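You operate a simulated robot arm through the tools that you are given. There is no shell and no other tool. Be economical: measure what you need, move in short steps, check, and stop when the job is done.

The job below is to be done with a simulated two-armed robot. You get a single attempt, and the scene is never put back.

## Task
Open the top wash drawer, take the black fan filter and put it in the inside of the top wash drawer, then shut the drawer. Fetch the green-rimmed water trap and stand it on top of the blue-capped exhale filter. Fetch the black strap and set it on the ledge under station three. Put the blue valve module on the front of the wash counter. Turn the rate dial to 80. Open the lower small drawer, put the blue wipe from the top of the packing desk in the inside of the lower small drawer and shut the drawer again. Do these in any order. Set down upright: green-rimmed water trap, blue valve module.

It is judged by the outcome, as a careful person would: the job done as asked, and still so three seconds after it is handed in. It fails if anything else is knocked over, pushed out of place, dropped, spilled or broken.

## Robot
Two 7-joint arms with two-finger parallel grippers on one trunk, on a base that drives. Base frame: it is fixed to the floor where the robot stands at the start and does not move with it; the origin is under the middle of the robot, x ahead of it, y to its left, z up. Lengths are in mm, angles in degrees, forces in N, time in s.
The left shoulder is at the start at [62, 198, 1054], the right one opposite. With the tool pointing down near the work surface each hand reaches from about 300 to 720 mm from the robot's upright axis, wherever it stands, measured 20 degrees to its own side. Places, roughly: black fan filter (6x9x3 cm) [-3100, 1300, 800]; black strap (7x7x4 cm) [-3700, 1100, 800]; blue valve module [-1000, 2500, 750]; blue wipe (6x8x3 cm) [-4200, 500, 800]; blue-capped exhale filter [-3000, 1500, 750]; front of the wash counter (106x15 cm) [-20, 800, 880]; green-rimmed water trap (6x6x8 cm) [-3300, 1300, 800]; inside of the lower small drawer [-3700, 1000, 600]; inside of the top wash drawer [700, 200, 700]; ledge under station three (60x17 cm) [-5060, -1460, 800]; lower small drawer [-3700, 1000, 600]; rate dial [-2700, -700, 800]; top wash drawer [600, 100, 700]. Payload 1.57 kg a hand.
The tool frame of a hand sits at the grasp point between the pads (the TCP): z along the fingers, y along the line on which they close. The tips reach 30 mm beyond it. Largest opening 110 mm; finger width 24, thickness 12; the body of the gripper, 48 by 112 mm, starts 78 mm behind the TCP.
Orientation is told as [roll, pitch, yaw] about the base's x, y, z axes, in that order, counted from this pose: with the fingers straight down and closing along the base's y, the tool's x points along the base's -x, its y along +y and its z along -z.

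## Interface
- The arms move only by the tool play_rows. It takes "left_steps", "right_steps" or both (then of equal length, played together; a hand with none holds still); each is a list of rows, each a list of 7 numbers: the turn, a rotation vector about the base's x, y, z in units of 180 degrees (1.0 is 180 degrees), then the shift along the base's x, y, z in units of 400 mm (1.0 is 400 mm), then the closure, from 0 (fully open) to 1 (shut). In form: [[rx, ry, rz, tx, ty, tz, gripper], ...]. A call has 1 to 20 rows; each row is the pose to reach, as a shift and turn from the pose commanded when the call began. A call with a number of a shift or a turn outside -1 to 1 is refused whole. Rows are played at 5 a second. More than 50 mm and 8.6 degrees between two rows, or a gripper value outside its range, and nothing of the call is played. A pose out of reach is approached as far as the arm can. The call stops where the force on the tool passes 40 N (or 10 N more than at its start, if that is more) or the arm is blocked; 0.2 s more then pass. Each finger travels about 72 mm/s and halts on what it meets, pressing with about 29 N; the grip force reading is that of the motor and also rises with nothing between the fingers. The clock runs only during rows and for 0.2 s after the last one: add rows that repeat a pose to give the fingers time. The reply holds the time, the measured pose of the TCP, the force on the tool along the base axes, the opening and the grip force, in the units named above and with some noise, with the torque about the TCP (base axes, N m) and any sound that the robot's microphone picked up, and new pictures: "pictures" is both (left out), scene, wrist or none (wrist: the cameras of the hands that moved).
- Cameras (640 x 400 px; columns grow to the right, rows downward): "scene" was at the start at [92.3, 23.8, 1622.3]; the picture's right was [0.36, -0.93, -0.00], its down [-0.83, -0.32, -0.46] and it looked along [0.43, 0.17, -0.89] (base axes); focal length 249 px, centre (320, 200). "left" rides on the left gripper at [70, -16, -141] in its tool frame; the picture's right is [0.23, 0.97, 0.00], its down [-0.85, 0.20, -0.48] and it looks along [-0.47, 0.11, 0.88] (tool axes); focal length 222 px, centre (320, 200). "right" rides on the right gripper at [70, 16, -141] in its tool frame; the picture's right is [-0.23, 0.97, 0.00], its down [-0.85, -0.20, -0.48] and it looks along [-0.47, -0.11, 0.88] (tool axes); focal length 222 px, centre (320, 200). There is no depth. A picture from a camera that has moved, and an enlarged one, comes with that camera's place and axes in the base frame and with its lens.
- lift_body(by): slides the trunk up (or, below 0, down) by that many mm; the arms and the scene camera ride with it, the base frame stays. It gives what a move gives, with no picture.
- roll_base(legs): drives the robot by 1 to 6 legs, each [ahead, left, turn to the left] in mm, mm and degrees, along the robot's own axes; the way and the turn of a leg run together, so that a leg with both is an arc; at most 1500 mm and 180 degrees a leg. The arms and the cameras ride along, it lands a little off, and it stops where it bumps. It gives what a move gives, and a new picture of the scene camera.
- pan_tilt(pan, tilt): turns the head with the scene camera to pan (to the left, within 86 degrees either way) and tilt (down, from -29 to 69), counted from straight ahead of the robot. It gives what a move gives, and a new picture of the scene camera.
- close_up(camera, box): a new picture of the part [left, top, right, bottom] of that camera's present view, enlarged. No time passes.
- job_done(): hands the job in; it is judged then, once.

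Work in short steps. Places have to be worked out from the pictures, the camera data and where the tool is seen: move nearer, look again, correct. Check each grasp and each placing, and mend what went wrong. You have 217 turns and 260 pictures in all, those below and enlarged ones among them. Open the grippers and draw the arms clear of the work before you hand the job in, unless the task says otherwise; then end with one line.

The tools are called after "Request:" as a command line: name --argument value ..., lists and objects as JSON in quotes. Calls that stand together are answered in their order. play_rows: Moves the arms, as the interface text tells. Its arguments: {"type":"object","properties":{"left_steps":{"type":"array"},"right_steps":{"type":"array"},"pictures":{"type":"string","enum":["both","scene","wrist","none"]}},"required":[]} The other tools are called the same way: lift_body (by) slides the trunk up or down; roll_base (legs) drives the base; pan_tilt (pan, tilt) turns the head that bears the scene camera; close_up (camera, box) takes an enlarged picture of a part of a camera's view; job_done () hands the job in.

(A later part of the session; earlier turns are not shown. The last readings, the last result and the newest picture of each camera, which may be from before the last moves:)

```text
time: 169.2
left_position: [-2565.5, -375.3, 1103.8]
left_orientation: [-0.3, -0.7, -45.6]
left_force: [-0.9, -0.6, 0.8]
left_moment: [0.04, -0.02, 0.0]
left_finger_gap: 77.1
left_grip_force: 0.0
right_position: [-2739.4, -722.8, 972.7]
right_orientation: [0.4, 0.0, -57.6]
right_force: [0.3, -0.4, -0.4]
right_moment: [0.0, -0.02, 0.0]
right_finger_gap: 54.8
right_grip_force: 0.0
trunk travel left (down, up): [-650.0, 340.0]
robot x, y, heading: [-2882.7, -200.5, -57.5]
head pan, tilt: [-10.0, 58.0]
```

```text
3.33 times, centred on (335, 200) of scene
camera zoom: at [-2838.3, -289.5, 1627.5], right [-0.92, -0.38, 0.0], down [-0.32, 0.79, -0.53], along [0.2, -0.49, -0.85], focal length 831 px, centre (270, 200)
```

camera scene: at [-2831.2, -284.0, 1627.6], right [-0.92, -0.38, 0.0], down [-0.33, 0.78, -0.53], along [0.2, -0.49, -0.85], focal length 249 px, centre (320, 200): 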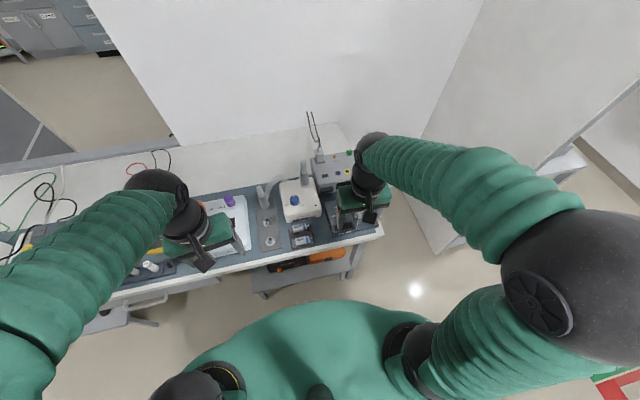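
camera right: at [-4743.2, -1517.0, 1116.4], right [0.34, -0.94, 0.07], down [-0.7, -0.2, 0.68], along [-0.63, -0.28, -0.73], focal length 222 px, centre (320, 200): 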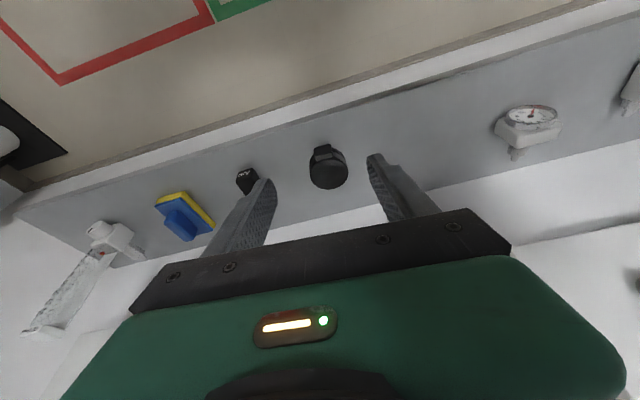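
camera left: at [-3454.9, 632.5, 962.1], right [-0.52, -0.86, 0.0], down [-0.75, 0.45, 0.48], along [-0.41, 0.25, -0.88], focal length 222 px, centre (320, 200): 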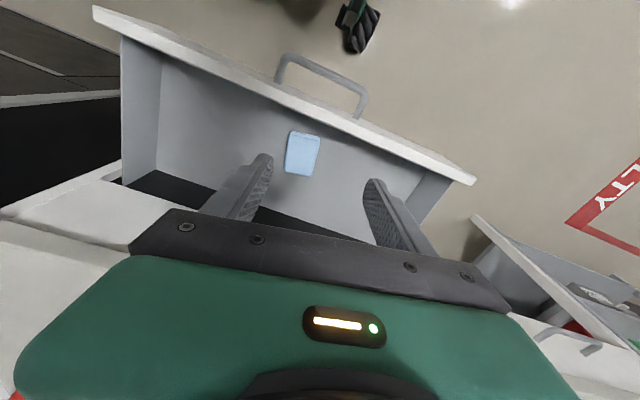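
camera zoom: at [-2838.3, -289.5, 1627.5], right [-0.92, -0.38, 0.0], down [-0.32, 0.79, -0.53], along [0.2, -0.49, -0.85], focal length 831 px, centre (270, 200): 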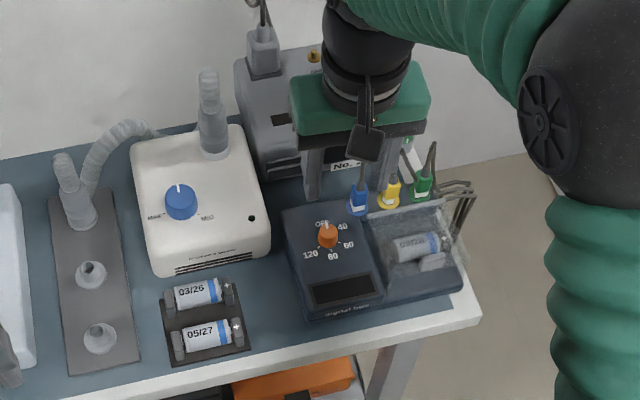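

Knob top ≈(-2724,-735,822), dia ~22 mm; steps are 60°, so OFF→80 is 180° clockwise. I'll do two 90° turns. First turn the hand +90° above the knob.

Request:
play_rows --right_steps '[[0, 0, 0.0455, 0, 0, 0, 0.5], [0, 0, 0.0909, 0, 0, 0, 0.5], [0, 0, 0.1364, 0, 0, 0, 0.5], [0, 0, 0.1818, 0, 0, 0, 0.5], [0, 0, 0.2273, 0, 0, 0, 0.5], [0, 0, 0.2727, 0, 0, 0, 0.5], [0, 0, 0.3182, 0, 0, 0, 0.5], [0, 0, 0.3636, 0, 0, 0, 0.5], [0, 0, 0.4091, 0, 0, 0, 0.5], [0, 0, 0.4545, 0.02, -0.016, 0, 0.5], [0, 0, 0.5, 0.0385, -0.032, 0, 0.6]]'

```text
time: 171.6
left_position: [-2564.2, -375.6, 1104.1]
left_orientation: [-0.4, -0.6, -45.6]
left_force: [-0.1, -0.3, -0.4]
left_moment: [-0.02, -0.02, -0.02]
left_finger_gap: 76.9
left_grip_force: 0.1
right_position: [-2722.4, -735.1, 973.9]
right_orientation: [0.7, 0.0, 32.6]
right_force: [-0.6, 0.1, 0.1]
right_moment: [0.01, -0.01, -0.02]
right_finger_gap: 44.0
right_grip_force: 0.0
trunk travel left (down, up): [-650.0, 340.0]
robot x, y, heading: [-2880.6, -197.5, -57.8]
head pan, tilt: [-10.0, 58.0]
camera scene: at [-2837.0, -288.6, 1627.5], right [-0.92, -0.38, 0.0], down [-0.32, 0.79, -0.53], along [0.2, -0.49, -0.85], focal length 249 px, centre (320, 200)
camera right: at [-2789.1, -758.4, 1114.4], right [-0.33, 0.94, 0.01], down [0.83, 0.29, 0.48], along [0.45, 0.17, -0.88], focal length 222 px, centre (320, 200)
```

scene: 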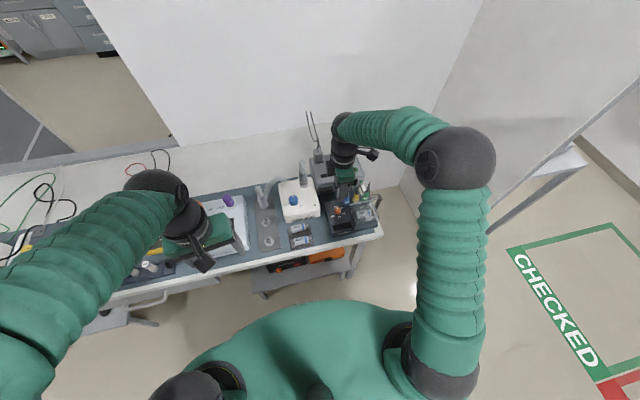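
right: 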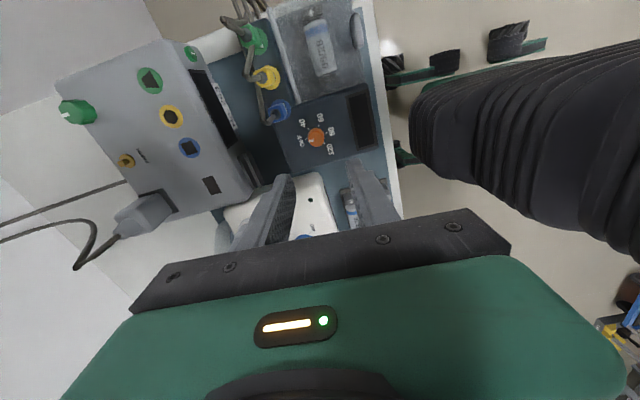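

Knob centred within a few mm. Descend to z≈855 and check.

Request:
play_rows --right_steps '[[0, 0, 0, -0.007, -0.003, -0.1, 0.6], [0, 0, 0, -0.007, -0.003, -0.2, 0.6], [0, 0, 0, -0.007, -0.003, -0.28, 0.6], [0, 0, 0, -0.007, -0.003, -0.295, 0.6]]' --pictures "none"

Request:
close_up --camera "right" --box '[200, 80, 440, 230]'

Request:
close_up --camera "scene" --box '[290, 150, 390, 250]'

```text
time: 172.6
left_position: [-2564.7, -376.5, 1104.6]
left_orientation: [-0.3, -0.7, -45.5]
left_force: [-0.5, -0.8, 0.7]
left_moment: [0.0, 0.02, 0.02]
left_finger_gap: 76.8
left_grip_force: 0.0
right_position: [-2726.0, -733.8, 854.3]
right_orientation: [0.4, -0.1, 32.5]
right_force: [-0.2, 0.3, 0.0]
right_moment: [0.0, 0.0, -0.02]
right_finger_gap: 43.8
right_grip_force: 0.0
trunk travel left (down, up): [-650.0, 340.0]
robot x, y, heading: [-2880.9, -196.7, -57.6]
head pan, tilt: [-10.0, 58.0]
```

```text
2.67 times, centred on (320, 155) of right
camera zoom: at [-2792.7, -758.9, 995.9], right [-0.33, 0.94, 0.01], down [0.83, 0.29, 0.48], along [0.45, 0.17, -0.88], focal length 592 px, centre (320, 320)
```

zoom: 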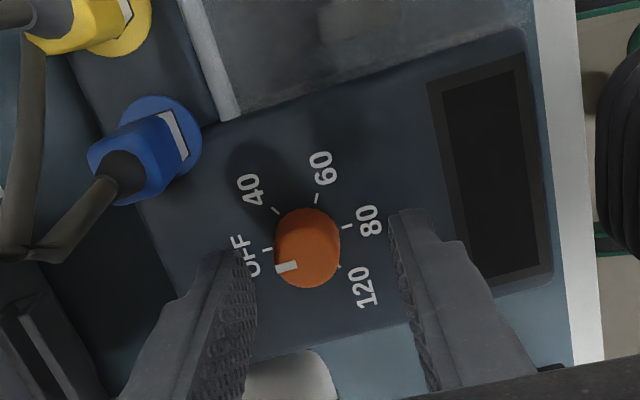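

```text
4.00 times, centred on (340, 200) of scene
camera zoom: at [-2837.2, -288.3, 1627.6], right [-0.92, -0.38, 0.0], down [-0.32, 0.78, -0.53], along [0.2, -0.49, -0.85], focal length 997 px, centre (240, 200)
```

zoom: 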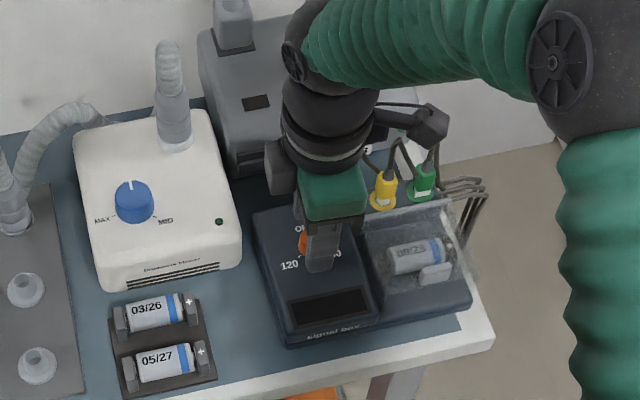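

Knob is 4 mm off in x; correct, and descend carefully to z≈837.

Request:
play_rows --right_steps '[[0, 0, 0, 0.01, -0.005, 0, 0.6], [0, 0, 0, 0.01, -0.005, -0.015, 0.6], [0, 0, 0, 0.01, -0.005, -0.03, 0.6], [0, 0, 0, 0.01, -0.005, -0.043, 0.6]]' --pictures "none"

Request:
close_up --camera "right" --box '[200, 80, 440, 230]'

```text
time: 173.6
left_position: [-2564.4, -375.4, 1103.4]
left_orientation: [-0.3, -0.7, -45.5]
left_force: [-0.2, 0.5, -0.2]
left_moment: [-0.02, 0.03, -0.02]
left_finger_gap: 76.7
left_grip_force: 0.0
right_position: [-2721.2, -736.7, 838.1]
right_orientation: [0.5, -0.1, 32.6]
right_force: [-0.3, -0.4, 0.6]
right_moment: [-0.02, 0.02, -0.01]
right_finger_gap: 43.9
right_grip_force: 0.1
trunk travel left (down, up): [-650.0, 340.0]
robot x, y, heading: [-2882.0, -196.9, -57.6]
head pan, tilt: [-10.0, 58.0]
```

```text
2.67 times, centred on (320, 155) of right
camera zoom: at [-2788.5, -761.0, 979.1], right [-0.33, 0.94, 0.01], down [0.83, 0.29, 0.48], along [0.45, 0.17, -0.88], focal length 592 px, centre (320, 320)
```

zoom: 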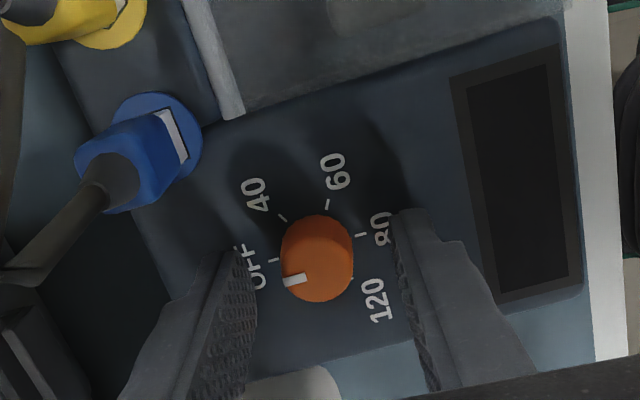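

Close on the knob.

Request:
play_rows --right_steps '[[0, 0, 0, 0, 0, -0.005, 0.7], [0, 0, 0, 0, 0, -0.005, 0.85], [0, 0, 0, 0, 0, -0.005, 1], [0, 0, 0, 0, 0, -0.005, 1]]' --pictures "wrist"

```text
time: 174.6
left_position: [-2563.8, -375.1, 1104.5]
left_orientation: [-0.3, -0.6, -45.5]
left_force: [0.2, -0.2, -0.6]
left_moment: [0.04, -0.03, 0.02]
left_finger_gap: 76.9
left_grip_force: 0.1
right_position: [-2720.9, -736.8, 836.6]
right_orientation: [0.6, 0.0, 32.3]
right_force: [0.9, -3.4, 1.2]
right_moment: [-0.15, -0.01, -0.05]
right_finger_gap: 21.4
right_grip_force: 34.4
trunk travel left (down, up): [-650.0, 340.0]
robot x, y, heading: [-2875.8, -198.0, -57.4]
head pan, tilt: [-10.0, 58.0]
camera right: at [-2788.3, -761.2, 977.1], right [-0.33, 0.94, 0.01], down [0.83, 0.29, 0.48], along [0.45, 0.17, -0.88], focal length 222 px, centre (320, 200)
```

right: 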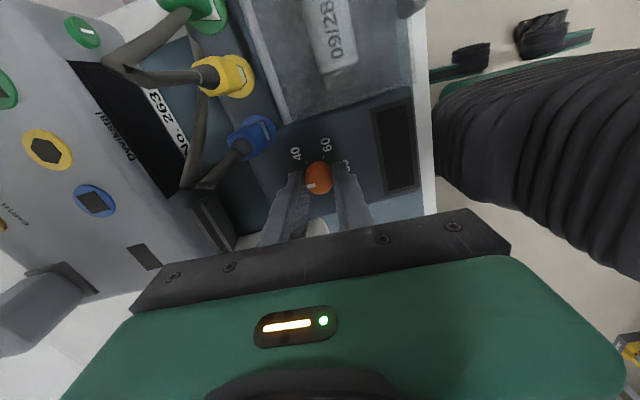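

Gripped (21.4 mm). Turn 90° clockwise.

Request:
play_rows --right_steps '[[0, 0, -0.0455, 0, 0, 0, 1], [0, 0, -0.0909, 0, 0, 0, 1], [0, 0, -0.1364, 0, 0, 0, 1], [0, 0, -0.1818, 0, 0, 0, 1], [0, 0, -0.2273, 0, 0, 0, 1], [0, 0, -0.2727, 0, 0, 0, 1], [0, 0, -0.3182, 0, 0, 0, 1], [0, 0, -0.3636, 0, 0, 0, 1], [0, 0, -0.4091, 0, 0, 0, 1], [0, 0, -0.4545, 0, 0, 0, 1], [0, 0, -0.5, 0, 0, 0, 1]]' --pictures "none"

Request:
close_up --camera "right" --box '[200, 80, 440, 230]'

```text
time: 177.0
left_position: [-2566.8, -377.4, 1104.5]
left_orientation: [-0.1, -0.6, -45.6]
left_force: [0.7, -0.1, 0.4]
left_moment: [-0.04, 0.01, 0.0]
left_finger_gap: 76.7
left_grip_force: 0.0
right_position: [-2722.3, -740.0, 836.5]
right_orientation: [0.5, -0.4, -57.8]
right_force: [-0.2, -26.2, 11.3]
right_moment: [-0.53, 0.25, 0.04]
right_finger_gap: 21.6
right_grip_force: 34.4
trunk travel left (down, up): [-650.0, 340.0]
robot x, y, heading: [-2878.4, -199.1, -57.7]
head pan, tilt: [-10.0, 58.0]
```

```text
2.67 times, centred on (320, 155) of right
camera zoom: at [-2747.4, -672.5, 976.9], right [0.94, 0.33, 0.01], down [0.28, -0.83, 0.48], along [0.17, -0.45, -0.88], focal length 592 px, centre (320, 320)
```

zoom: 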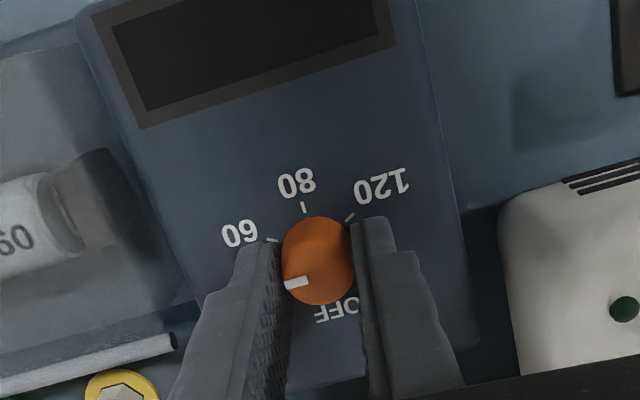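

Pointer turned 90° (now between 40 and 60). Release, rise, turn the hand back +90°.

Request:
play_rows --right_steps '[[0, 0, 0, 0, 0, 0, 0.6], [0, 0, 0, 0, 0, 0, 0.6], [0, 0, 0, 0, 0, 0.1, 0.6], [0, 0, 0.0455, 0, 0, 0.1, 0.6], [0, 0, 0.0909, 0, 0, 0.1, 0.6], [0, 0, 0.1364, 0, 0, 0.1, 0.6], [0, 0, 0.1818, 0, 0, 0.1, 0.6], [0, 0, 0.2273, 0, 0, 0.1, 0.6], [0, 0, 0.2727, 0, 0, 0.1, 0.6], [0, 0, 0.3182, 0, 0, 0.1, 0.6], [0, 0, 0.3636, 0, 0, 0.1, 0.6], [0, 0, 0.4091, 0, 0, 0.1, 0.6], [0, 0, 0.4545, 0, 0, 0.1, 0.6], [0, 0, 0.5, 0, 0, 0.1, 0.6]]' --pictures "none"

Request:
close_up --camera "right" --box '[200, 80, 440, 230]'

```text
time: 180.0
left_position: [-2564.6, -375.1, 1104.4]
left_orientation: [-0.3, -0.7, -45.4]
left_force: [0.7, 0.2, 0.3]
left_moment: [0.01, 0.03, 0.03]
left_finger_gap: 76.9
left_grip_force: 0.0
right_position: [-2721.3, -736.0, 875.6]
right_orientation: [0.5, -0.1, 32.6]
right_force: [-0.8, -0.6, 0.1]
right_moment: [0.04, -0.02, 0.01]
right_finger_gap: 44.0
right_grip_force: 0.1
trunk travel left (down, up): [-650.0, 340.0]
robot x, y, heading: [-2881.7, -196.3, -57.4]
head pan, tilt: [-10.0, 58.0]
```

```text
2.67 times, centred on (320, 155) of right
camera zoom: at [-2788.4, -761.3, 1017.0], right [-0.33, 0.94, 0.01], down [0.83, 0.29, 0.48], along [0.45, 0.17, -0.88], focal length 592 px, centre (320, 320)
```

zoom: 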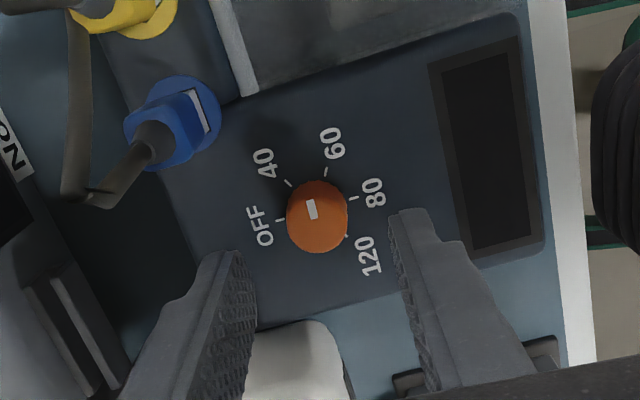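

Pointer is midway between 40 and 60 as expected. Descend, grip, turn another 90°.

Request:
play_rows --right_steps '[[0, 0, 0, 0, 0, -0.05, 0.6], [0, 0, 0, 0, 0, -0.099, 0.6], [0, 0, 0, 0, 0, -0.099, 0.85], [0, 0, 0, 0, 0, -0.099, 1], [0, 0, 0, 0, 0, -0.099, 1], [0, 0, -0.0455, 0, 0, -0.099, 1], [0, 0, -0.0909, 0, 0, -0.099, 1], [0, 0, -0.1364, 0, 0, -0.099, 1], [0, 0, -0.1818, 0, 0, -0.099, 1], [0, 0, -0.2273, 0, 0, -0.099, 1], [0, 0, -0.2727, 0, 0, -0.099, 1], [0, 0, -0.3182, 0, 0, -0.099, 1], [0, 0, -0.3636, 0, 0, -0.099, 1], [0, 0, -0.4091, 0, 0, -0.099, 1], [0, 0, -0.4545, 0, 0, -0.099, 1], [0, 0, -0.5, 0, 0, -0.099, 1]]' --pictures "none"

Request:
close_up --camera "right" --box '[200, 80, 440, 230]'

```text
time: 183.4
left_position: [-2566.8, -377.8, 1103.7]
left_orientation: [-0.2, -0.6, -45.6]
left_force: [-0.1, 0.1, 0.3]
left_moment: [-0.01, 0.02, 0.0]
left_finger_gap: 77.2
left_grip_force: 0.1
right_position: [-2722.8, -739.9, 836.7]
right_orientation: [0.5, -0.3, -57.8]
right_force: [-1.0, -26.2, 14.5]
right_moment: [-0.44, 0.4, 0.06]
right_finger_gap: 21.5
right_grip_force: 34.5
trunk travel left (down, up): [-650.0, 340.0]
robot x, y, heading: [-2882.1, -198.6, -57.5]
head pan, tilt: [-10.0, 58.0]
```

```text
2.67 times, centred on (320, 155) of right
camera zoom: at [-2747.5, -672.3, 977.6], right [0.94, 0.33, 0.01], down [0.28, -0.83, 0.48], along [0.17, -0.45, -0.88], focal length 592 px, centre (320, 320)
```

zoom: 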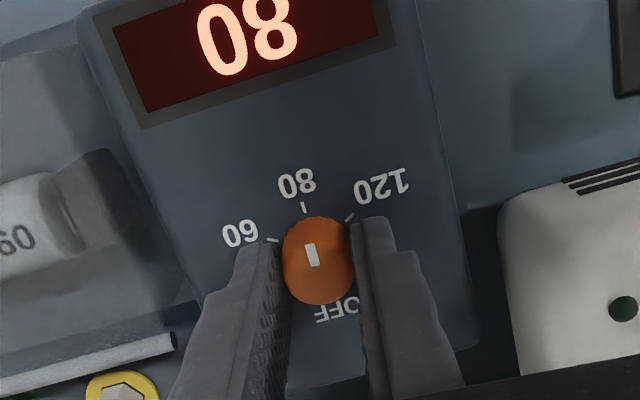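

Display reads 80. Nudge 4° more clockwise to centre on the tick, then release and rise.

Request:
play_rows --right_steps '[[0, 0, -0.022, 0, 0, 0, 1], [0, 0, -0.022, 0, 0, 0, 1], [0, 0, -0.022, 0, 0, 0, 0.8], [0, 0, -0.022, 0, 0, 0, 0.6], [0, 0, -0.022, 0, 0, 0, 0.6], [0, 0, 0, 0, 0, 0.1, 0.6], [0, 0, 0, 0, 0, 0.2, 0.6]]' --pictures "none"

Request:
close_up --camera "right" --box '[200, 80, 440, 230]'

```text
time: 185.0
left_position: [-2563.8, -374.8, 1104.9]
left_orientation: [-0.3, -0.7, -45.5]
left_force: [0.0, -0.2, 0.0]
left_moment: [0.0, -0.01, -0.02]
left_finger_gap: 76.8
left_grip_force: 0.0
right_position: [-2721.2, -733.1, 917.3]
right_orientation: [0.4, -0.2, -57.5]
right_force: [0.6, 1.0, -0.5]
right_moment: [-0.02, 0.0, -0.01]
right_finger_gap: 44.0
right_grip_force: 0.0
trunk travel left (down, up): [-650.0, 340.0]
robot x, y, heading: [-2877.8, -196.1, -57.6]
head pan, tilt: [-10.0, 58.0]
```

```text
2.67 times, centred on (320, 155) of right
camera zoom: at [-2746.4, -666.6, 1058.8], right [0.94, 0.33, 0.01], down [0.29, -0.83, 0.48], along [0.16, -0.45, -0.88], focal length 592 px, centre (320, 320)
```

zoom: 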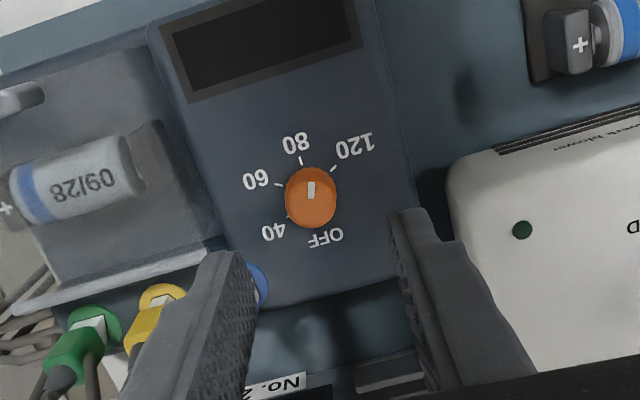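

The display blanked: the pointer went ~16° past 80. Re-grip and turn back counter-clockwise in steps.

Request:
play_rows --right_steps '[[0, 0, 0, 0, -0.006, -0.1, 0.6], [0, 0, 0, 0, -0.006, -0.2, 0.6], [0, 0, 0, 0, -0.006, -0.2, 0.85], [0, 0, 0, 0, -0.006, -0.2, 1], [0, 0, 0, 0, -0.006, -0.2, 1], [0, 0, 0.03, 0, -0.006, -0.2, 1], [0, 0, 0.061, 0, -0.006, -0.2, 1], [0, 0, 0.061, 0, -0.006, -0.2, 1]]' --pictures "none"

Request:
close_up --camera "right" --box '[200, 80, 440, 230]'

```text
time: 186.8
left_position: [-2565.4, -375.6, 1104.1]
left_orientation: [-0.2, -0.5, -45.4]
left_force: [0.2, 0.4, 0.6]
left_moment: [0.02, 0.0, 0.0]
left_finger_gap: 77.1
left_grip_force: 0.0
right_position: [-2721.8, -740.4, 834.7]
right_orientation: [0.4, -0.1, -46.5]
right_force: [-3.1, -8.7, 0.2]
right_moment: [-0.27, 0.09, 0.03]
right_finger_gap: 21.5
right_grip_force: 34.7
trunk travel left (down, up): [-650.0, 340.0]
robot x, y, heading: [-2878.0, -195.8, -57.5]
head pan, tilt: [-10.0, 58.0]
```

```text
2.67 times, centred on (320, 155) of right
camera zoom: at [-2759.2, -678.8, 977.3], right [0.86, 0.5, 0.01], down [0.44, -0.76, 0.48], along [0.25, -0.41, -0.88], focal length 592 px, centre (320, 320)
```

zoom: 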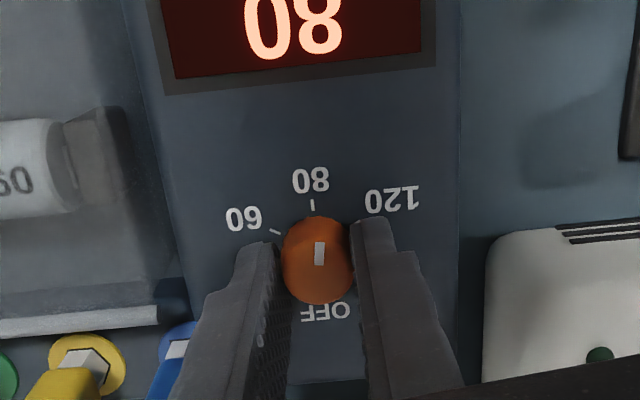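

Lit again, pointer ~5° short. Turn 4° more, then release straight without any further twist.

Request:
play_rows --right_steps '[[0, 0, 0.022, 0, 0.004, 0, 1], [0, 0, 0.022, 0, 0.004, 0, 1], [0, 0, 0.022, 0, 0.004, 0, 0.75], [0, 0, 0.022, 0, 0.004, 0, 0.6], [0, 0, 0.022, 0, 0.004, 0, 0.6]]' --pictures "none"

Request:
close_up --camera "right" --box '[200, 80, 440, 230]'

```text
time: 188.0
left_position: [-2564.2, -375.4, 1103.5]
left_orientation: [-0.4, -0.7, -45.4]
left_force: [-0.4, 0.1, -0.4]
left_moment: [0.01, 0.01, -0.02]
left_finger_gap: 77.0
left_grip_force: 0.1
right_position: [-2720.8, -737.7, 835.0]
right_orientation: [0.5, 0.0, -42.6]
right_force: [0.0, -0.2, 0.4]
right_moment: [-0.05, -0.01, 0.0]
right_finger_gap: 43.8
right_grip_force: 0.1
trunk travel left (down, up): [-650.0, 340.0]
robot x, y, heading: [-2875.5, -197.5, -57.6]
head pan, tilt: [-10.0, 58.0]
```

```text
2.67 times, centred on (320, 155) of right
camera zoom: at [-2762.5, -678.3, 977.4], right [0.83, 0.56, 0.01], down [0.49, -0.73, 0.48], along [0.28, -0.39, -0.88], focal length 592 px, centre (320, 320)
```

zoom: 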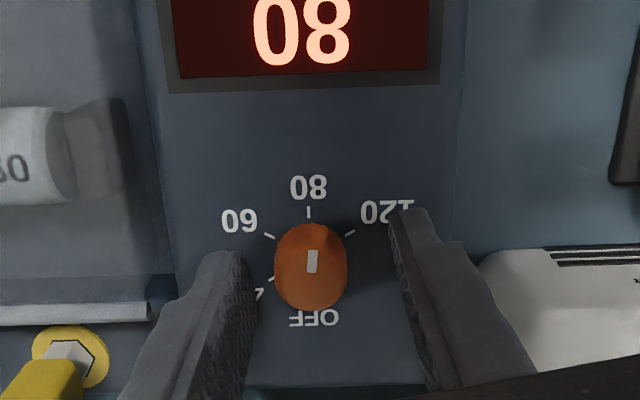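

Released at 80 with pointer on the tick. Rise and verify.

Request:
play_rows --right_steps '[[0, 0, 0, 0, 0, 0.1, 0.6], [0, 0, 0, 0, 0, 0.2, 0.6], [0, 0, 0, 0, 0, 0.3, 0.6], [0, 0, -0.04, -0.05, 0.08, 0.4, 0.6], [0, 0, -0.08, -0.1, 0.16, 0.45, 0.6], [0, 0, -0.083, -0.15, 0.24, 0.5, 0.6], [0, 0, -0.083, -0.2, 0.32, 0.55, 0.6]]' --pictures "wrist"

Request:
close_up --camera "scene" --box '[290, 160, 390, 240]'

```text
refused: row 4 steps farther than a row can; nothing moved
```

```text
5.00 times, centred on (340, 200) of scene
camera zoom: at [-2837.7, -288.5, 1627.5], right [-0.92, -0.38, 0.0], down [-0.32, 0.78, -0.53], along [0.2, -0.49, -0.85], focal length 1246 px, centre (220, 200)
```

zoom: 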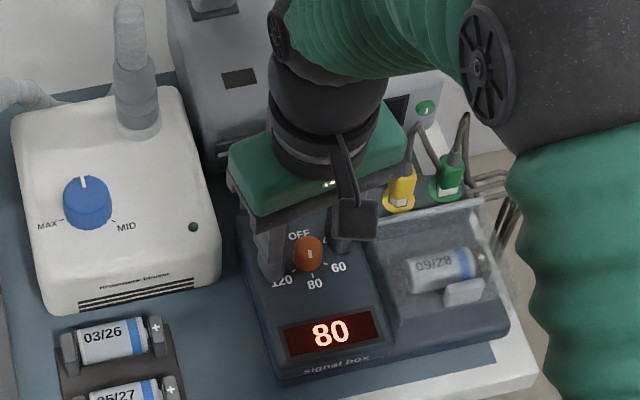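

Request:
play_rows --right_steps '[[0, 0, 0, 0, 0, 0.1, 0.6], [0, 0, 0, 0, 0, 0.2, 0.6], [0, 0, 0, 0, 0, 0.3, 0.6], [0, 0, -0.03, -0.04, 0.06, 0.38, 0.6], [0, 0, -0.06, -0.08, 0.13, 0.44, 0.6], [0, 0, -0.083, -0.13, 0.21, 0.5, 0.6], [0, 0, -0.083, -0.18, 0.29, 0.55, 0.6]]' --pictures "none"

Request:
close_up --camera "scene" --box '[290, 160, 390, 240]'

Request:
close_up --camera "right" --box '[200, 80, 440, 240]'

```text
time: 189.6
left_position: [-2565.6, -373.4, 1104.0]
left_orientation: [-0.3, -0.8, -45.5]
left_force: [-0.6, 0.3, 0.2]
left_moment: [-0.03, 0.03, 0.02]
left_finger_gap: 77.0
left_grip_force: 0.1
right_position: [-2794.7, -619.0, 1057.3]
right_orientation: [0.5, -0.3, -57.6]
right_force: [-0.1, 0.1, -0.1]
right_moment: [-0.02, 0.01, 0.02]
right_finger_gap: 44.2
right_grip_force: 0.0
trunk travel left (down, up): [-650.0, 340.0]
robot x, y, heading: [-2881.3, -195.9, -57.5]
head pan, tilt: [-10.0, 58.0]
```

```text
5.00 times, centred on (340, 200) of scene
camera zoom: at [-2839.8, -283.9, 1627.9], right [-0.92, -0.38, 0.0], down [-0.32, 0.78, -0.53], along [0.2, -0.49, -0.85], focal length 1246 px, centre (220, 200)
```

zoom: 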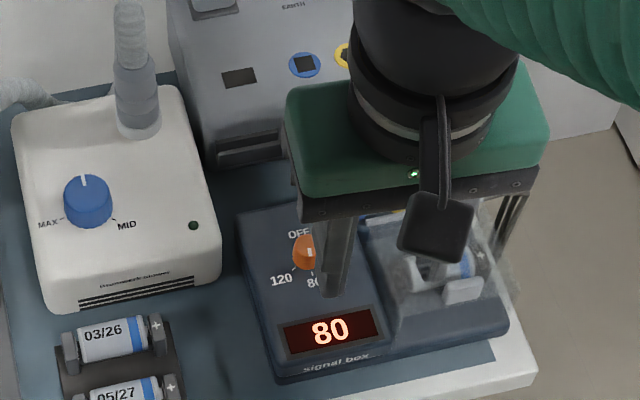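

```text
2.50 times, centred on (320, 160) of right
camera zoom: at [-2820.4, -551.7, 1197.9], right [0.94, 0.33, 0.01], down [0.29, -0.83, 0.48], along [0.17, -0.45, -0.88], focal length 555 px, centre (320, 300)
```

zoom: 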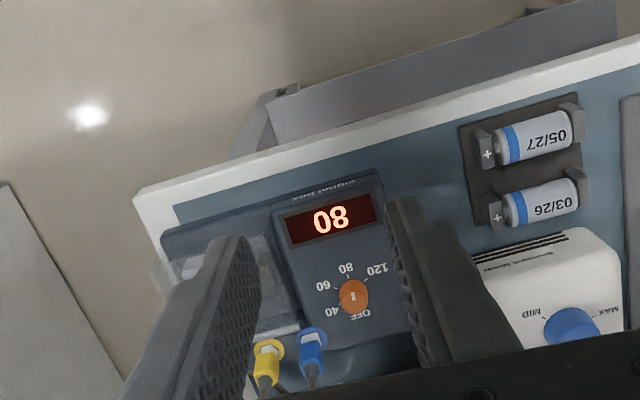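

Dial reads 80. Now back off, turn around toward the cart for the fan filter (to be held in the left hand).

Request:
roll_base --legs '[[-300, 0, 0], [0, 0, 180], [0, -756, 0], [540, 0, 0]]'

Request:
pan_tilt --pan 0 --tilt 55

```text
time: 205.5
left_position: [-3031.4, 1095.2, 1104.6]
left_orientation: [-0.3, -0.7, 135.7]
left_force: [-0.4, 0.3, 0.3]
left_moment: [-0.01, 0.0, -0.01]
left_finger_gap: 77.2
left_grip_force: 0.1
right_position: [-2805.7, 1347.4, 1056.1]
right_orientation: [0.5, -0.2, 123.7]
right_force: [-0.7, 0.2, -0.7]
right_moment: [0.01, -0.03, 0.01]
right_finger_gap: 44.1
right_grip_force: 0.0
trunk travel left (down, up): [-650.0, 340.0]
robot x, y, heading: [-2710.4, 924.3, 123.5]
head pan, tilt: [-10.0, 58.0]
camera scene: at [-2754.6, 1013.3, 1627.7], right [0.92, 0.4, 0.0], down [0.34, -0.78, -0.53], along [-0.21, 0.49, -0.85], focal length 249 px, centre (320, 200)
```

scene: 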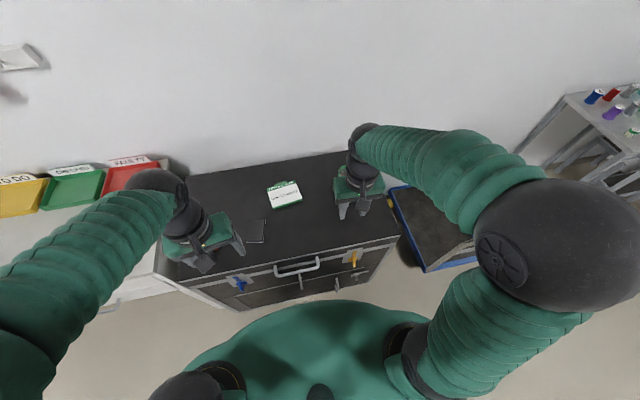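

```text
time: 206.2
left_position: [-3031.9, 1097.7, 1104.0]
left_orientation: [-0.3, -0.6, 135.7]
left_force: [0.7, -0.4, -0.9]
left_moment: [-0.01, 0.02, -0.01]
left_finger_gap: 77.0
left_grip_force: 0.0
right_position: [-2807.0, 1348.4, 1055.3]
right_orientation: [0.5, 0.1, 123.7]
right_force: [-0.5, -0.2, 0.0]
right_moment: [0.02, 0.01, -0.01]
right_finger_gap: 43.8
right_grip_force: 0.1
trunk travel left (down, up): [-650.0, 340.0]
robot x, y, heading: [-2709.9, 927.6, 123.6]
head pan, tilt: [0.0, 55.0]
camera scene: at [-2768.5, 1011.7, 1631.2], right [0.83, 0.55, 0.0], down [0.45, -0.68, -0.57], along [-0.32, 0.48, -0.82], focal length 249 px, centre (320, 200)
```

scene: 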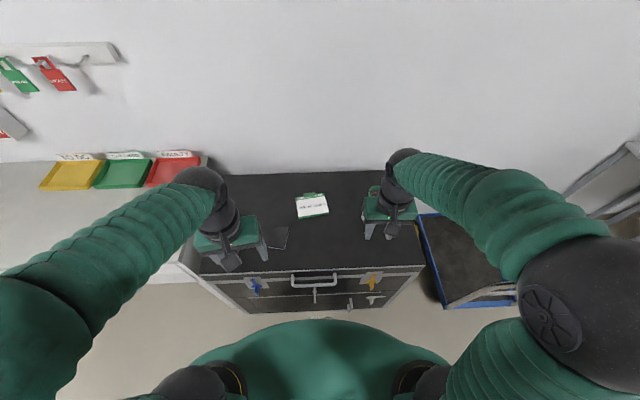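

Fan filter is just right of the left hand. Look with the left wrist camera.

Request:
close_up --camera "left" --box '[0, 0, 640, 400]'

```text
1.00 times, centred on (320, 200) of left (not enlarged: the box is as wide or as high as the picture)
camera zoom: at [-2970.1, 1057.0, 1244.1], right [-0.52, -0.86, -0.01], down [-0.75, 0.45, 0.49], along [-0.41, 0.26, -0.87], focal length 222 px, centre (320, 200)
```

zoom: 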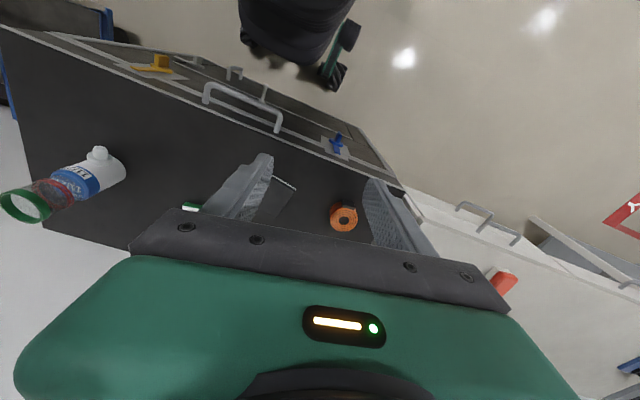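

Move the left hand over the filter (≈(-3123,1270)) at z≈940.

Request:
play_rows --left_steps '[[0, 0, 0, -0.038, 0.072, -0.05, 0.1], [0, 0, 0, -0.076, 0.144, -0.1, 0.1], [0, 0, 0, -0.114, 0.216, -0.17, 0], [0, 0, 0, -0.152, 0.288, -0.24, 0], [0, 0, 0, -0.19, 0.36, -0.31, 0], [0, 0, 0, -0.225, 0.425, -0.4, 0]]' --pictures "wrist"

```text
time: 207.6
left_position: [-3121.3, 1268.2, 941.8]
left_orientation: [-0.4, -0.7, 135.6]
left_force: [-1.1, 0.1, 0.1]
left_moment: [0.0, -0.04, -0.01]
left_finger_gap: 109.9
left_grip_force: 0.0
right_position: [-2807.4, 1349.6, 1055.2]
right_orientation: [0.5, 0.1, 123.7]
right_force: [0.2, -0.1, 0.0]
right_moment: [0.04, -0.01, 0.01]
right_finger_gap: 43.9
right_grip_force: 0.1
trunk travel left (down, up): [-650.0, 340.0]
robot x, y, heading: [-2709.6, 924.3, 123.6]
head pan, tilt: [0.0, 55.0]
camera left: at [-3060.2, 1229.0, 1083.2], right [-0.52, -0.86, -0.01], down [-0.75, 0.45, 0.49], along [-0.41, 0.26, -0.87], focal length 222 px, centre (320, 200)
```

left: 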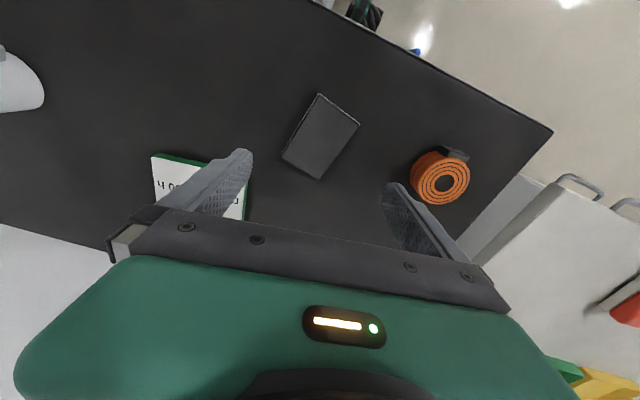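

Filter centre ≈(-3116,1266), needs the hand rotated -24° to grip across its short side. Rotate and descend to z≈850.

Request:
play_rows --left_steps '[[0, 0, -0.0445, 0.013, -0.005, -0.05, 0], [0, 0, -0.089, 0.013, -0.005, -0.12, 0], [0, 0, -0.1333, 0.013, -0.005, -0.2, 0], [0, 0, -0.1333, 0.013, -0.005, -0.23, 0]]' --pictures "wrist"

```text
time: 208.6
left_position: [-3114.5, 1264.9, 851.7]
left_orientation: [-0.4, -0.8, 111.7]
left_force: [0.5, 0.3, 0.6]
left_moment: [0.0, 0.02, -0.02]
left_finger_gap: 110.0
left_grip_force: 0.0
right_position: [-2806.2, 1348.6, 1055.7]
right_orientation: [0.6, -0.1, 123.7]
right_force: [0.0, -0.3, 0.0]
right_moment: [-0.02, 0.02, 0.0]
right_finger_gap: 43.9
right_grip_force: 0.1
trunk travel left (down, up): [-650.0, 340.0]
robot x, y, heading: [-2707.9, 923.2, 123.5]
head pan, tilt: [0.0, 55.0]
camera left: at [-3075.3, 1202.7, 991.9], right [-0.82, -0.57, -0.01], down [-0.5, 0.72, 0.49], along [-0.27, 0.4, -0.87], focal length 222 px, centre (320, 200)
```

left: 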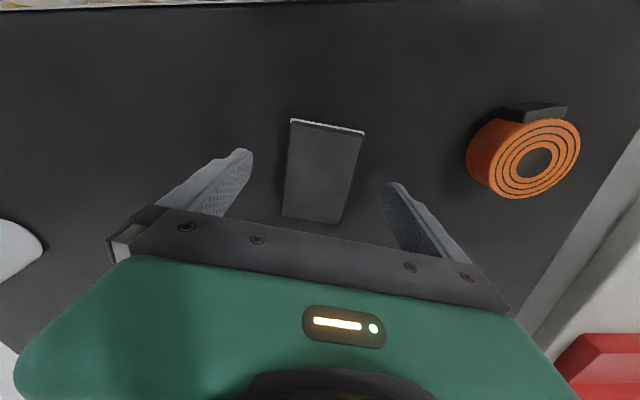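

Aligned. Descend slowly to z≈814 and close.

Request:
play_rows --left_steps '[[0, 0, 0, -0.003, -0.003, -0.05, 0], [0, 0, 0, -0.003, -0.003, -0.08, 0], [0, 0, 0, -0.003, -0.003, -0.094, 0], [0, 0, 0, -0.003, -0.003, -0.094, 0.4], [0, 0, 0, -0.003, -0.003, -0.094, 0.8], [0, 0, 0, -0.003, -0.003, -0.094, 1], [0, 0, 0, -0.003, -0.003, -0.094, 1]]' --pictures "wrist"

```text
time: 209.1
left_position: [-3115.9, 1261.5, 830.2]
left_orientation: [0.0, -0.7, 111.6]
left_force: [3.9, -6.6, 15.6]
left_moment: [-0.72, 0.67, 0.27]
left_finger_gap: 109.4
left_grip_force: 0.1
right_position: [-2805.4, 1346.0, 1057.1]
right_orientation: [0.5, -0.2, 123.6]
right_force: [0.6, 0.0, -0.8]
right_moment: [-0.02, 0.01, 0.0]
right_finger_gap: 43.8
right_grip_force: 0.2
trunk travel left (down, up): [-650.0, 340.0]
robot x, y, heading: [-2709.9, 923.8, 123.7]
head pan, tilt: [0.0, 55.0]
stopped in row 2 (left hand): the force on the tool passed its limit at 49 N (the readings are from after the stop); the commanded pose is now the measured one
camera left: at [-3075.2, 1199.7, 970.6], right [-0.82, -0.57, -0.01], down [-0.5, 0.71, 0.49], along [-0.28, 0.4, -0.87], focal length 222 px, centre (320, 200)
```

left: 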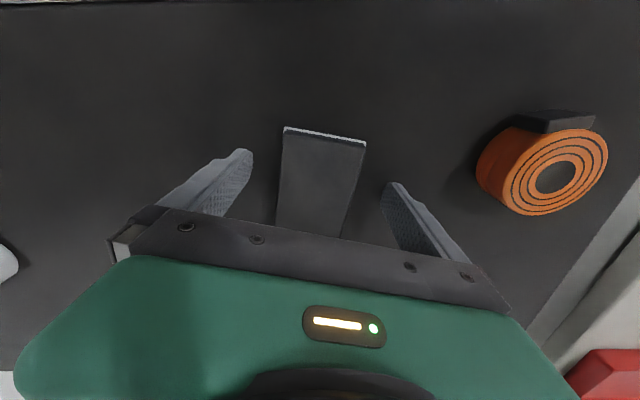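

Cart top is at z≈799 (tips touched). Rise 3 mm, close, and lift.

Request:
play_rows --left_steps '[[0, 0, 0, 0, 0, 0.008, 0], [0, 0, 0, 0, 0, 0.008, 0.4], [0, 0, 0, 0, 0, 0.008, 0.8], [0, 0, 0, 0, 0, 0.008, 1], [0, 0, 0, 0, 0, 0.008, 1], [0, 0, 0, 0, 0, 0.06, 1], [0, 0, 0, 0, 0, 0.16, 1], [0, 0, 0, 0, 0, 0.26, 1], [0, 0, 0, 0, 0, 0.36, 1], [0, 0, 0, 0, 0, 0.46, 1]]' --pictures "wrist"

```text
time: 211.3
left_position: [-3117.4, 1261.6, 1014.7]
left_orientation: [-0.1, -0.8, 111.8]
left_force: [-0.7, -0.5, -0.8]
left_moment: [0.04, 0.01, 0.01]
left_finger_gap: 57.0
left_grip_force: 29.3
right_position: [-2807.1, 1346.2, 1056.1]
right_orientation: [0.4, -0.2, 123.8]
right_force: [0.5, -0.5, 0.4]
right_moment: [0.02, -0.01, -0.03]
right_finger_gap: 44.2
right_grip_force: 0.1
trunk travel left (down, up): [-650.0, 340.0]
robot x, y, heading: [-2710.3, 928.9, 123.5]
head pan, tilt: [0.0, 55.0]
camera left: at [-3076.3, 1200.0, 1154.9], right [-0.82, -0.57, -0.01], down [-0.5, 0.71, 0.49], along [-0.27, 0.4, -0.87], focal length 222 px, centre (320, 200)
```

left: 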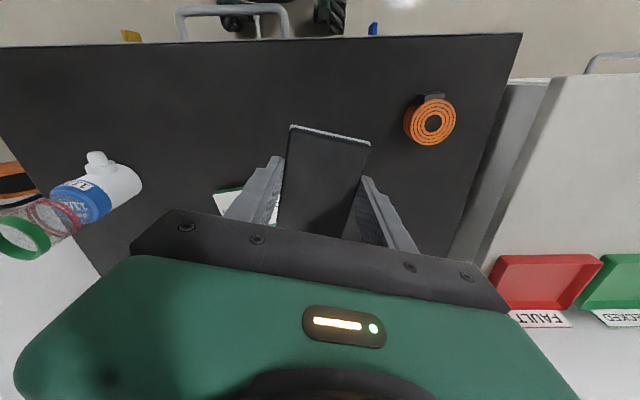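

Filter held. Retract a little, back off, and drive toward the right-hand side to find the blue valve module.

Request:
play_rows --left_steps '[[0, 0, 0, 0.05, -0.075, 0.05, 1], [0, 0, 0, 0.1, -0.15, 0.1, 1], [0, 0, 0, 0.15, -0.225, 0.15, 1]]' --pictures "none"

Request:
pan_tilt --pan -45 --tilt 25

Request:
roll_base --legs '[[-450, 0, -1.2], [0, -1200, 0]]'

```text
time: 212.1
left_position: [-3055.1, 1172.0, 1073.1]
left_orientation: [-0.2, -0.8, 111.6]
left_force: [-0.3, -0.2, 0.4]
left_moment: [0.03, 0.0, 0.01]
left_finger_gap: 56.9
left_grip_force: 28.7
right_position: [-2805.9, 1346.3, 1056.5]
right_orientation: [0.5, -0.2, 123.6]
right_force: [0.0, 0.5, -0.4]
right_moment: [-0.02, 0.02, 0.0]
right_finger_gap: 44.2
right_grip_force: 0.0
trunk travel left (down, up): [-650.0, 340.0]
robot x, y, heading: [-2712.8, 926.9, 123.7]
head pan, tilt: [0.0, 55.0]
```

```text
time: 213.2
left_position: [-3057.4, 1172.7, 1072.5]
left_orientation: [-0.3, -0.9, 111.7]
left_force: [0.1, 1.1, -0.2]
left_moment: [-0.01, 0.0, 0.02]
left_finger_gap: 56.6
left_grip_force: 29.2
right_position: [-2807.0, 1346.8, 1055.1]
right_orientation: [0.5, -0.1, 123.7]
right_force: [0.5, -0.1, -0.5]
right_moment: [-0.03, 0.04, 0.0]
right_finger_gap: 44.0
right_grip_force: 0.1
trunk travel left (down, up): [-650.0, 340.0]
robot x, y, heading: [-2712.7, 922.7, 123.3]
head pan, tilt: [-45.0, 25.0]
camera scene: at [-2710.4, 1042.0, 1675.2], right [0.98, -0.2, 0.0], down [-0.08, -0.42, -0.91], along [0.18, 0.89, -0.42], focal length 249 px, centre (320, 200)
```

scene: 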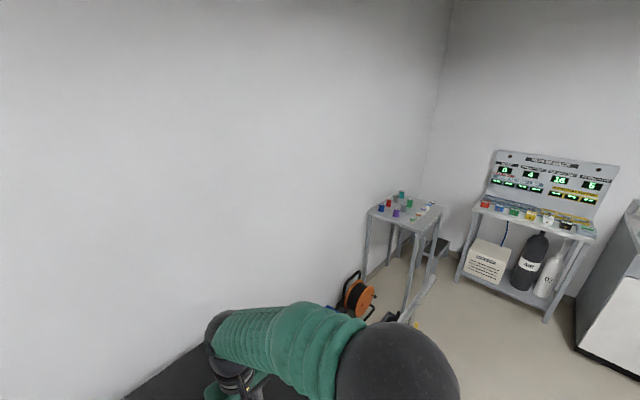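

```text
time: 221.7
left_position: [-1789.9, 1438.5, 1073.3]
left_orientation: [-0.4, -0.8, 110.1]
left_force: [0.0, -1.3, -0.6]
left_moment: [0.02, -0.02, -0.01]
left_finger_gap: 56.6
left_grip_force: 29.1
right_position: [-1534.4, 1605.2, 1056.1]
right_orientation: [0.4, -0.2, 122.1]
right_force: [0.5, -0.4, -0.4]
right_moment: [0.03, -0.02, 0.0]
right_finger_gap: 44.0
right_grip_force: 0.2
trunk travel left (down, up): [-650.0, 340.0]
robot x, y, heading: [-1447.4, 1184.9, 122.0]
head pan, tilt: [-45.0, 25.0]
camera scene: at [-1448.9, 1297.5, 1675.4], right [0.97, -0.23, 0.0], down [-0.09, -0.41, -0.91], along [0.21, 0.88, -0.42], focal length 249 px, centre (320, 200)
```

scene: 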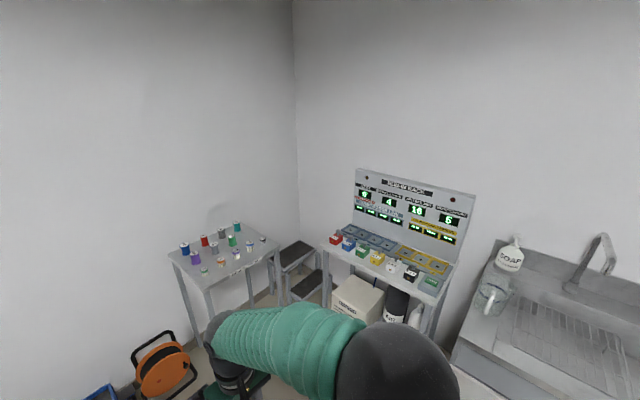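

The blue module sits on the rack table at ≈(-985,2513). Turn to face it and approach.

Request:
pan_tilt --pan 0 --tilt 40

Request:
roll_base --legs '[[0, 0, -89.6], [350, 0, 0], [0, 750, 0]]'

```text
time: 222.8
left_position: [-1787.5, 1439.7, 1073.7]
left_orientation: [-0.2, -0.8, 110.0]
left_force: [0.0, 0.7, -0.1]
left_moment: [0.0, -0.02, -0.02]
left_finger_gap: 56.6
left_grip_force: 28.7
right_position: [-1532.6, 1605.6, 1056.3]
right_orientation: [0.5, 0.0, 122.0]
right_force: [-0.5, 0.6, -0.6]
right_moment: [-0.01, 0.0, 0.02]
right_finger_gap: 44.2
right_grip_force: 0.1
trunk travel left (down, up): [-650.0, 340.0]
robot x, y, heading: [-1447.8, 1183.3, 121.8]
head pan, tilt: [0.0, 40.0]
camera scene: at [-1512.1, 1281.5, 1651.9], right [0.85, 0.53, 0.0], down [0.34, -0.55, -0.77], along [-0.4, 0.65, -0.64], focal length 249 px, centre (320, 200)
```

scene: 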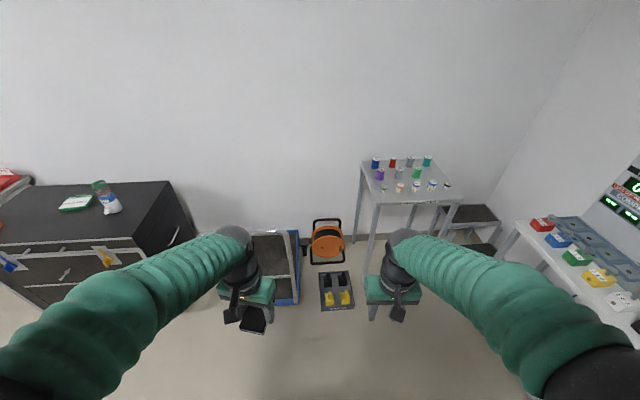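

```text
time: 232.5
left_position: [-1315.2, 2311.7, 1076.0]
left_orientation: [-0.8, -1.4, 26.6]
left_force: [1.1, -0.3, -1.1]
left_moment: [0.05, 0.04, 0.01]
left_finger_gap: 56.5
left_grip_force: 29.0
right_position: [-1121.5, 2077.3, 1060.8]
right_orientation: [-0.1, -0.6, 38.7]
right_force: [0.8, -0.3, 0.4]
right_moment: [0.0, 0.02, 0.01]
right_finger_gap: 44.0
right_grip_force: 0.1
trunk travel left (down, up): [-650.0, 340.0]
robot x, y, heading: [-1518.8, 1945.1, 38.5]
head pan, tilt: [0.0, 40.0]
stopped in leg 3: the robot was blocked; the commanded pose is now the measured one
camera scene: at [-1427.7, 2006.1, 1652.3], right [0.62, -0.78, 0.0], down [-0.5, -0.4, -0.77], along [0.6, 0.48, -0.64], focal length 249 px, centre (320, 200)
```

scene: 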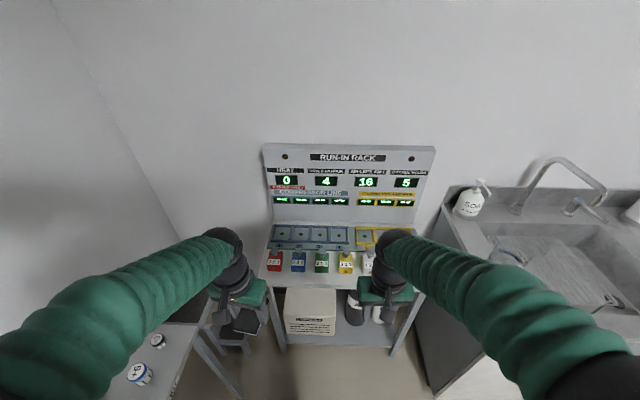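

The base bumped something on the left. Look there before moving.

Request:
pan_tilt --pan 80 --tilt 55

```text
time: 234.1
left_position: [-1316.4, 2316.6, 1071.8]
left_orientation: [-1.1, -1.3, 26.7]
left_force: [0.4, -0.4, 0.1]
left_moment: [0.0, 0.01, 0.02]
left_finger_gap: 56.6
left_grip_force: 28.9
right_position: [-1122.1, 2083.4, 1061.1]
right_orientation: [-0.4, -0.3, 38.6]
right_force: [0.2, 0.3, -0.1]
right_moment: [0.0, 0.02, 0.0]
right_finger_gap: 44.1
right_grip_force: 0.0
trunk travel left (down, up): [-650.0, 340.0]
robot x, y, heading: [-1520.3, 1941.4, 38.4]
head pan, tilt: [80.0, 55.0]
camera scene: at [-1529.2, 2025.7, 1631.4], right [0.88, 0.48, 0.0], down [0.39, -0.72, -0.57], along [-0.27, 0.5, -0.82], focal length 249 px, centre (320, 200)
```

scene: 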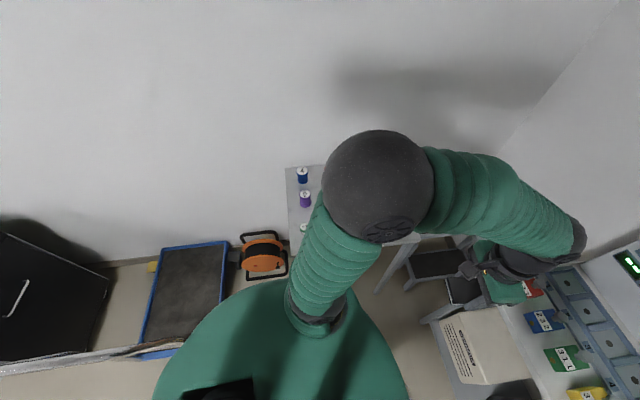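

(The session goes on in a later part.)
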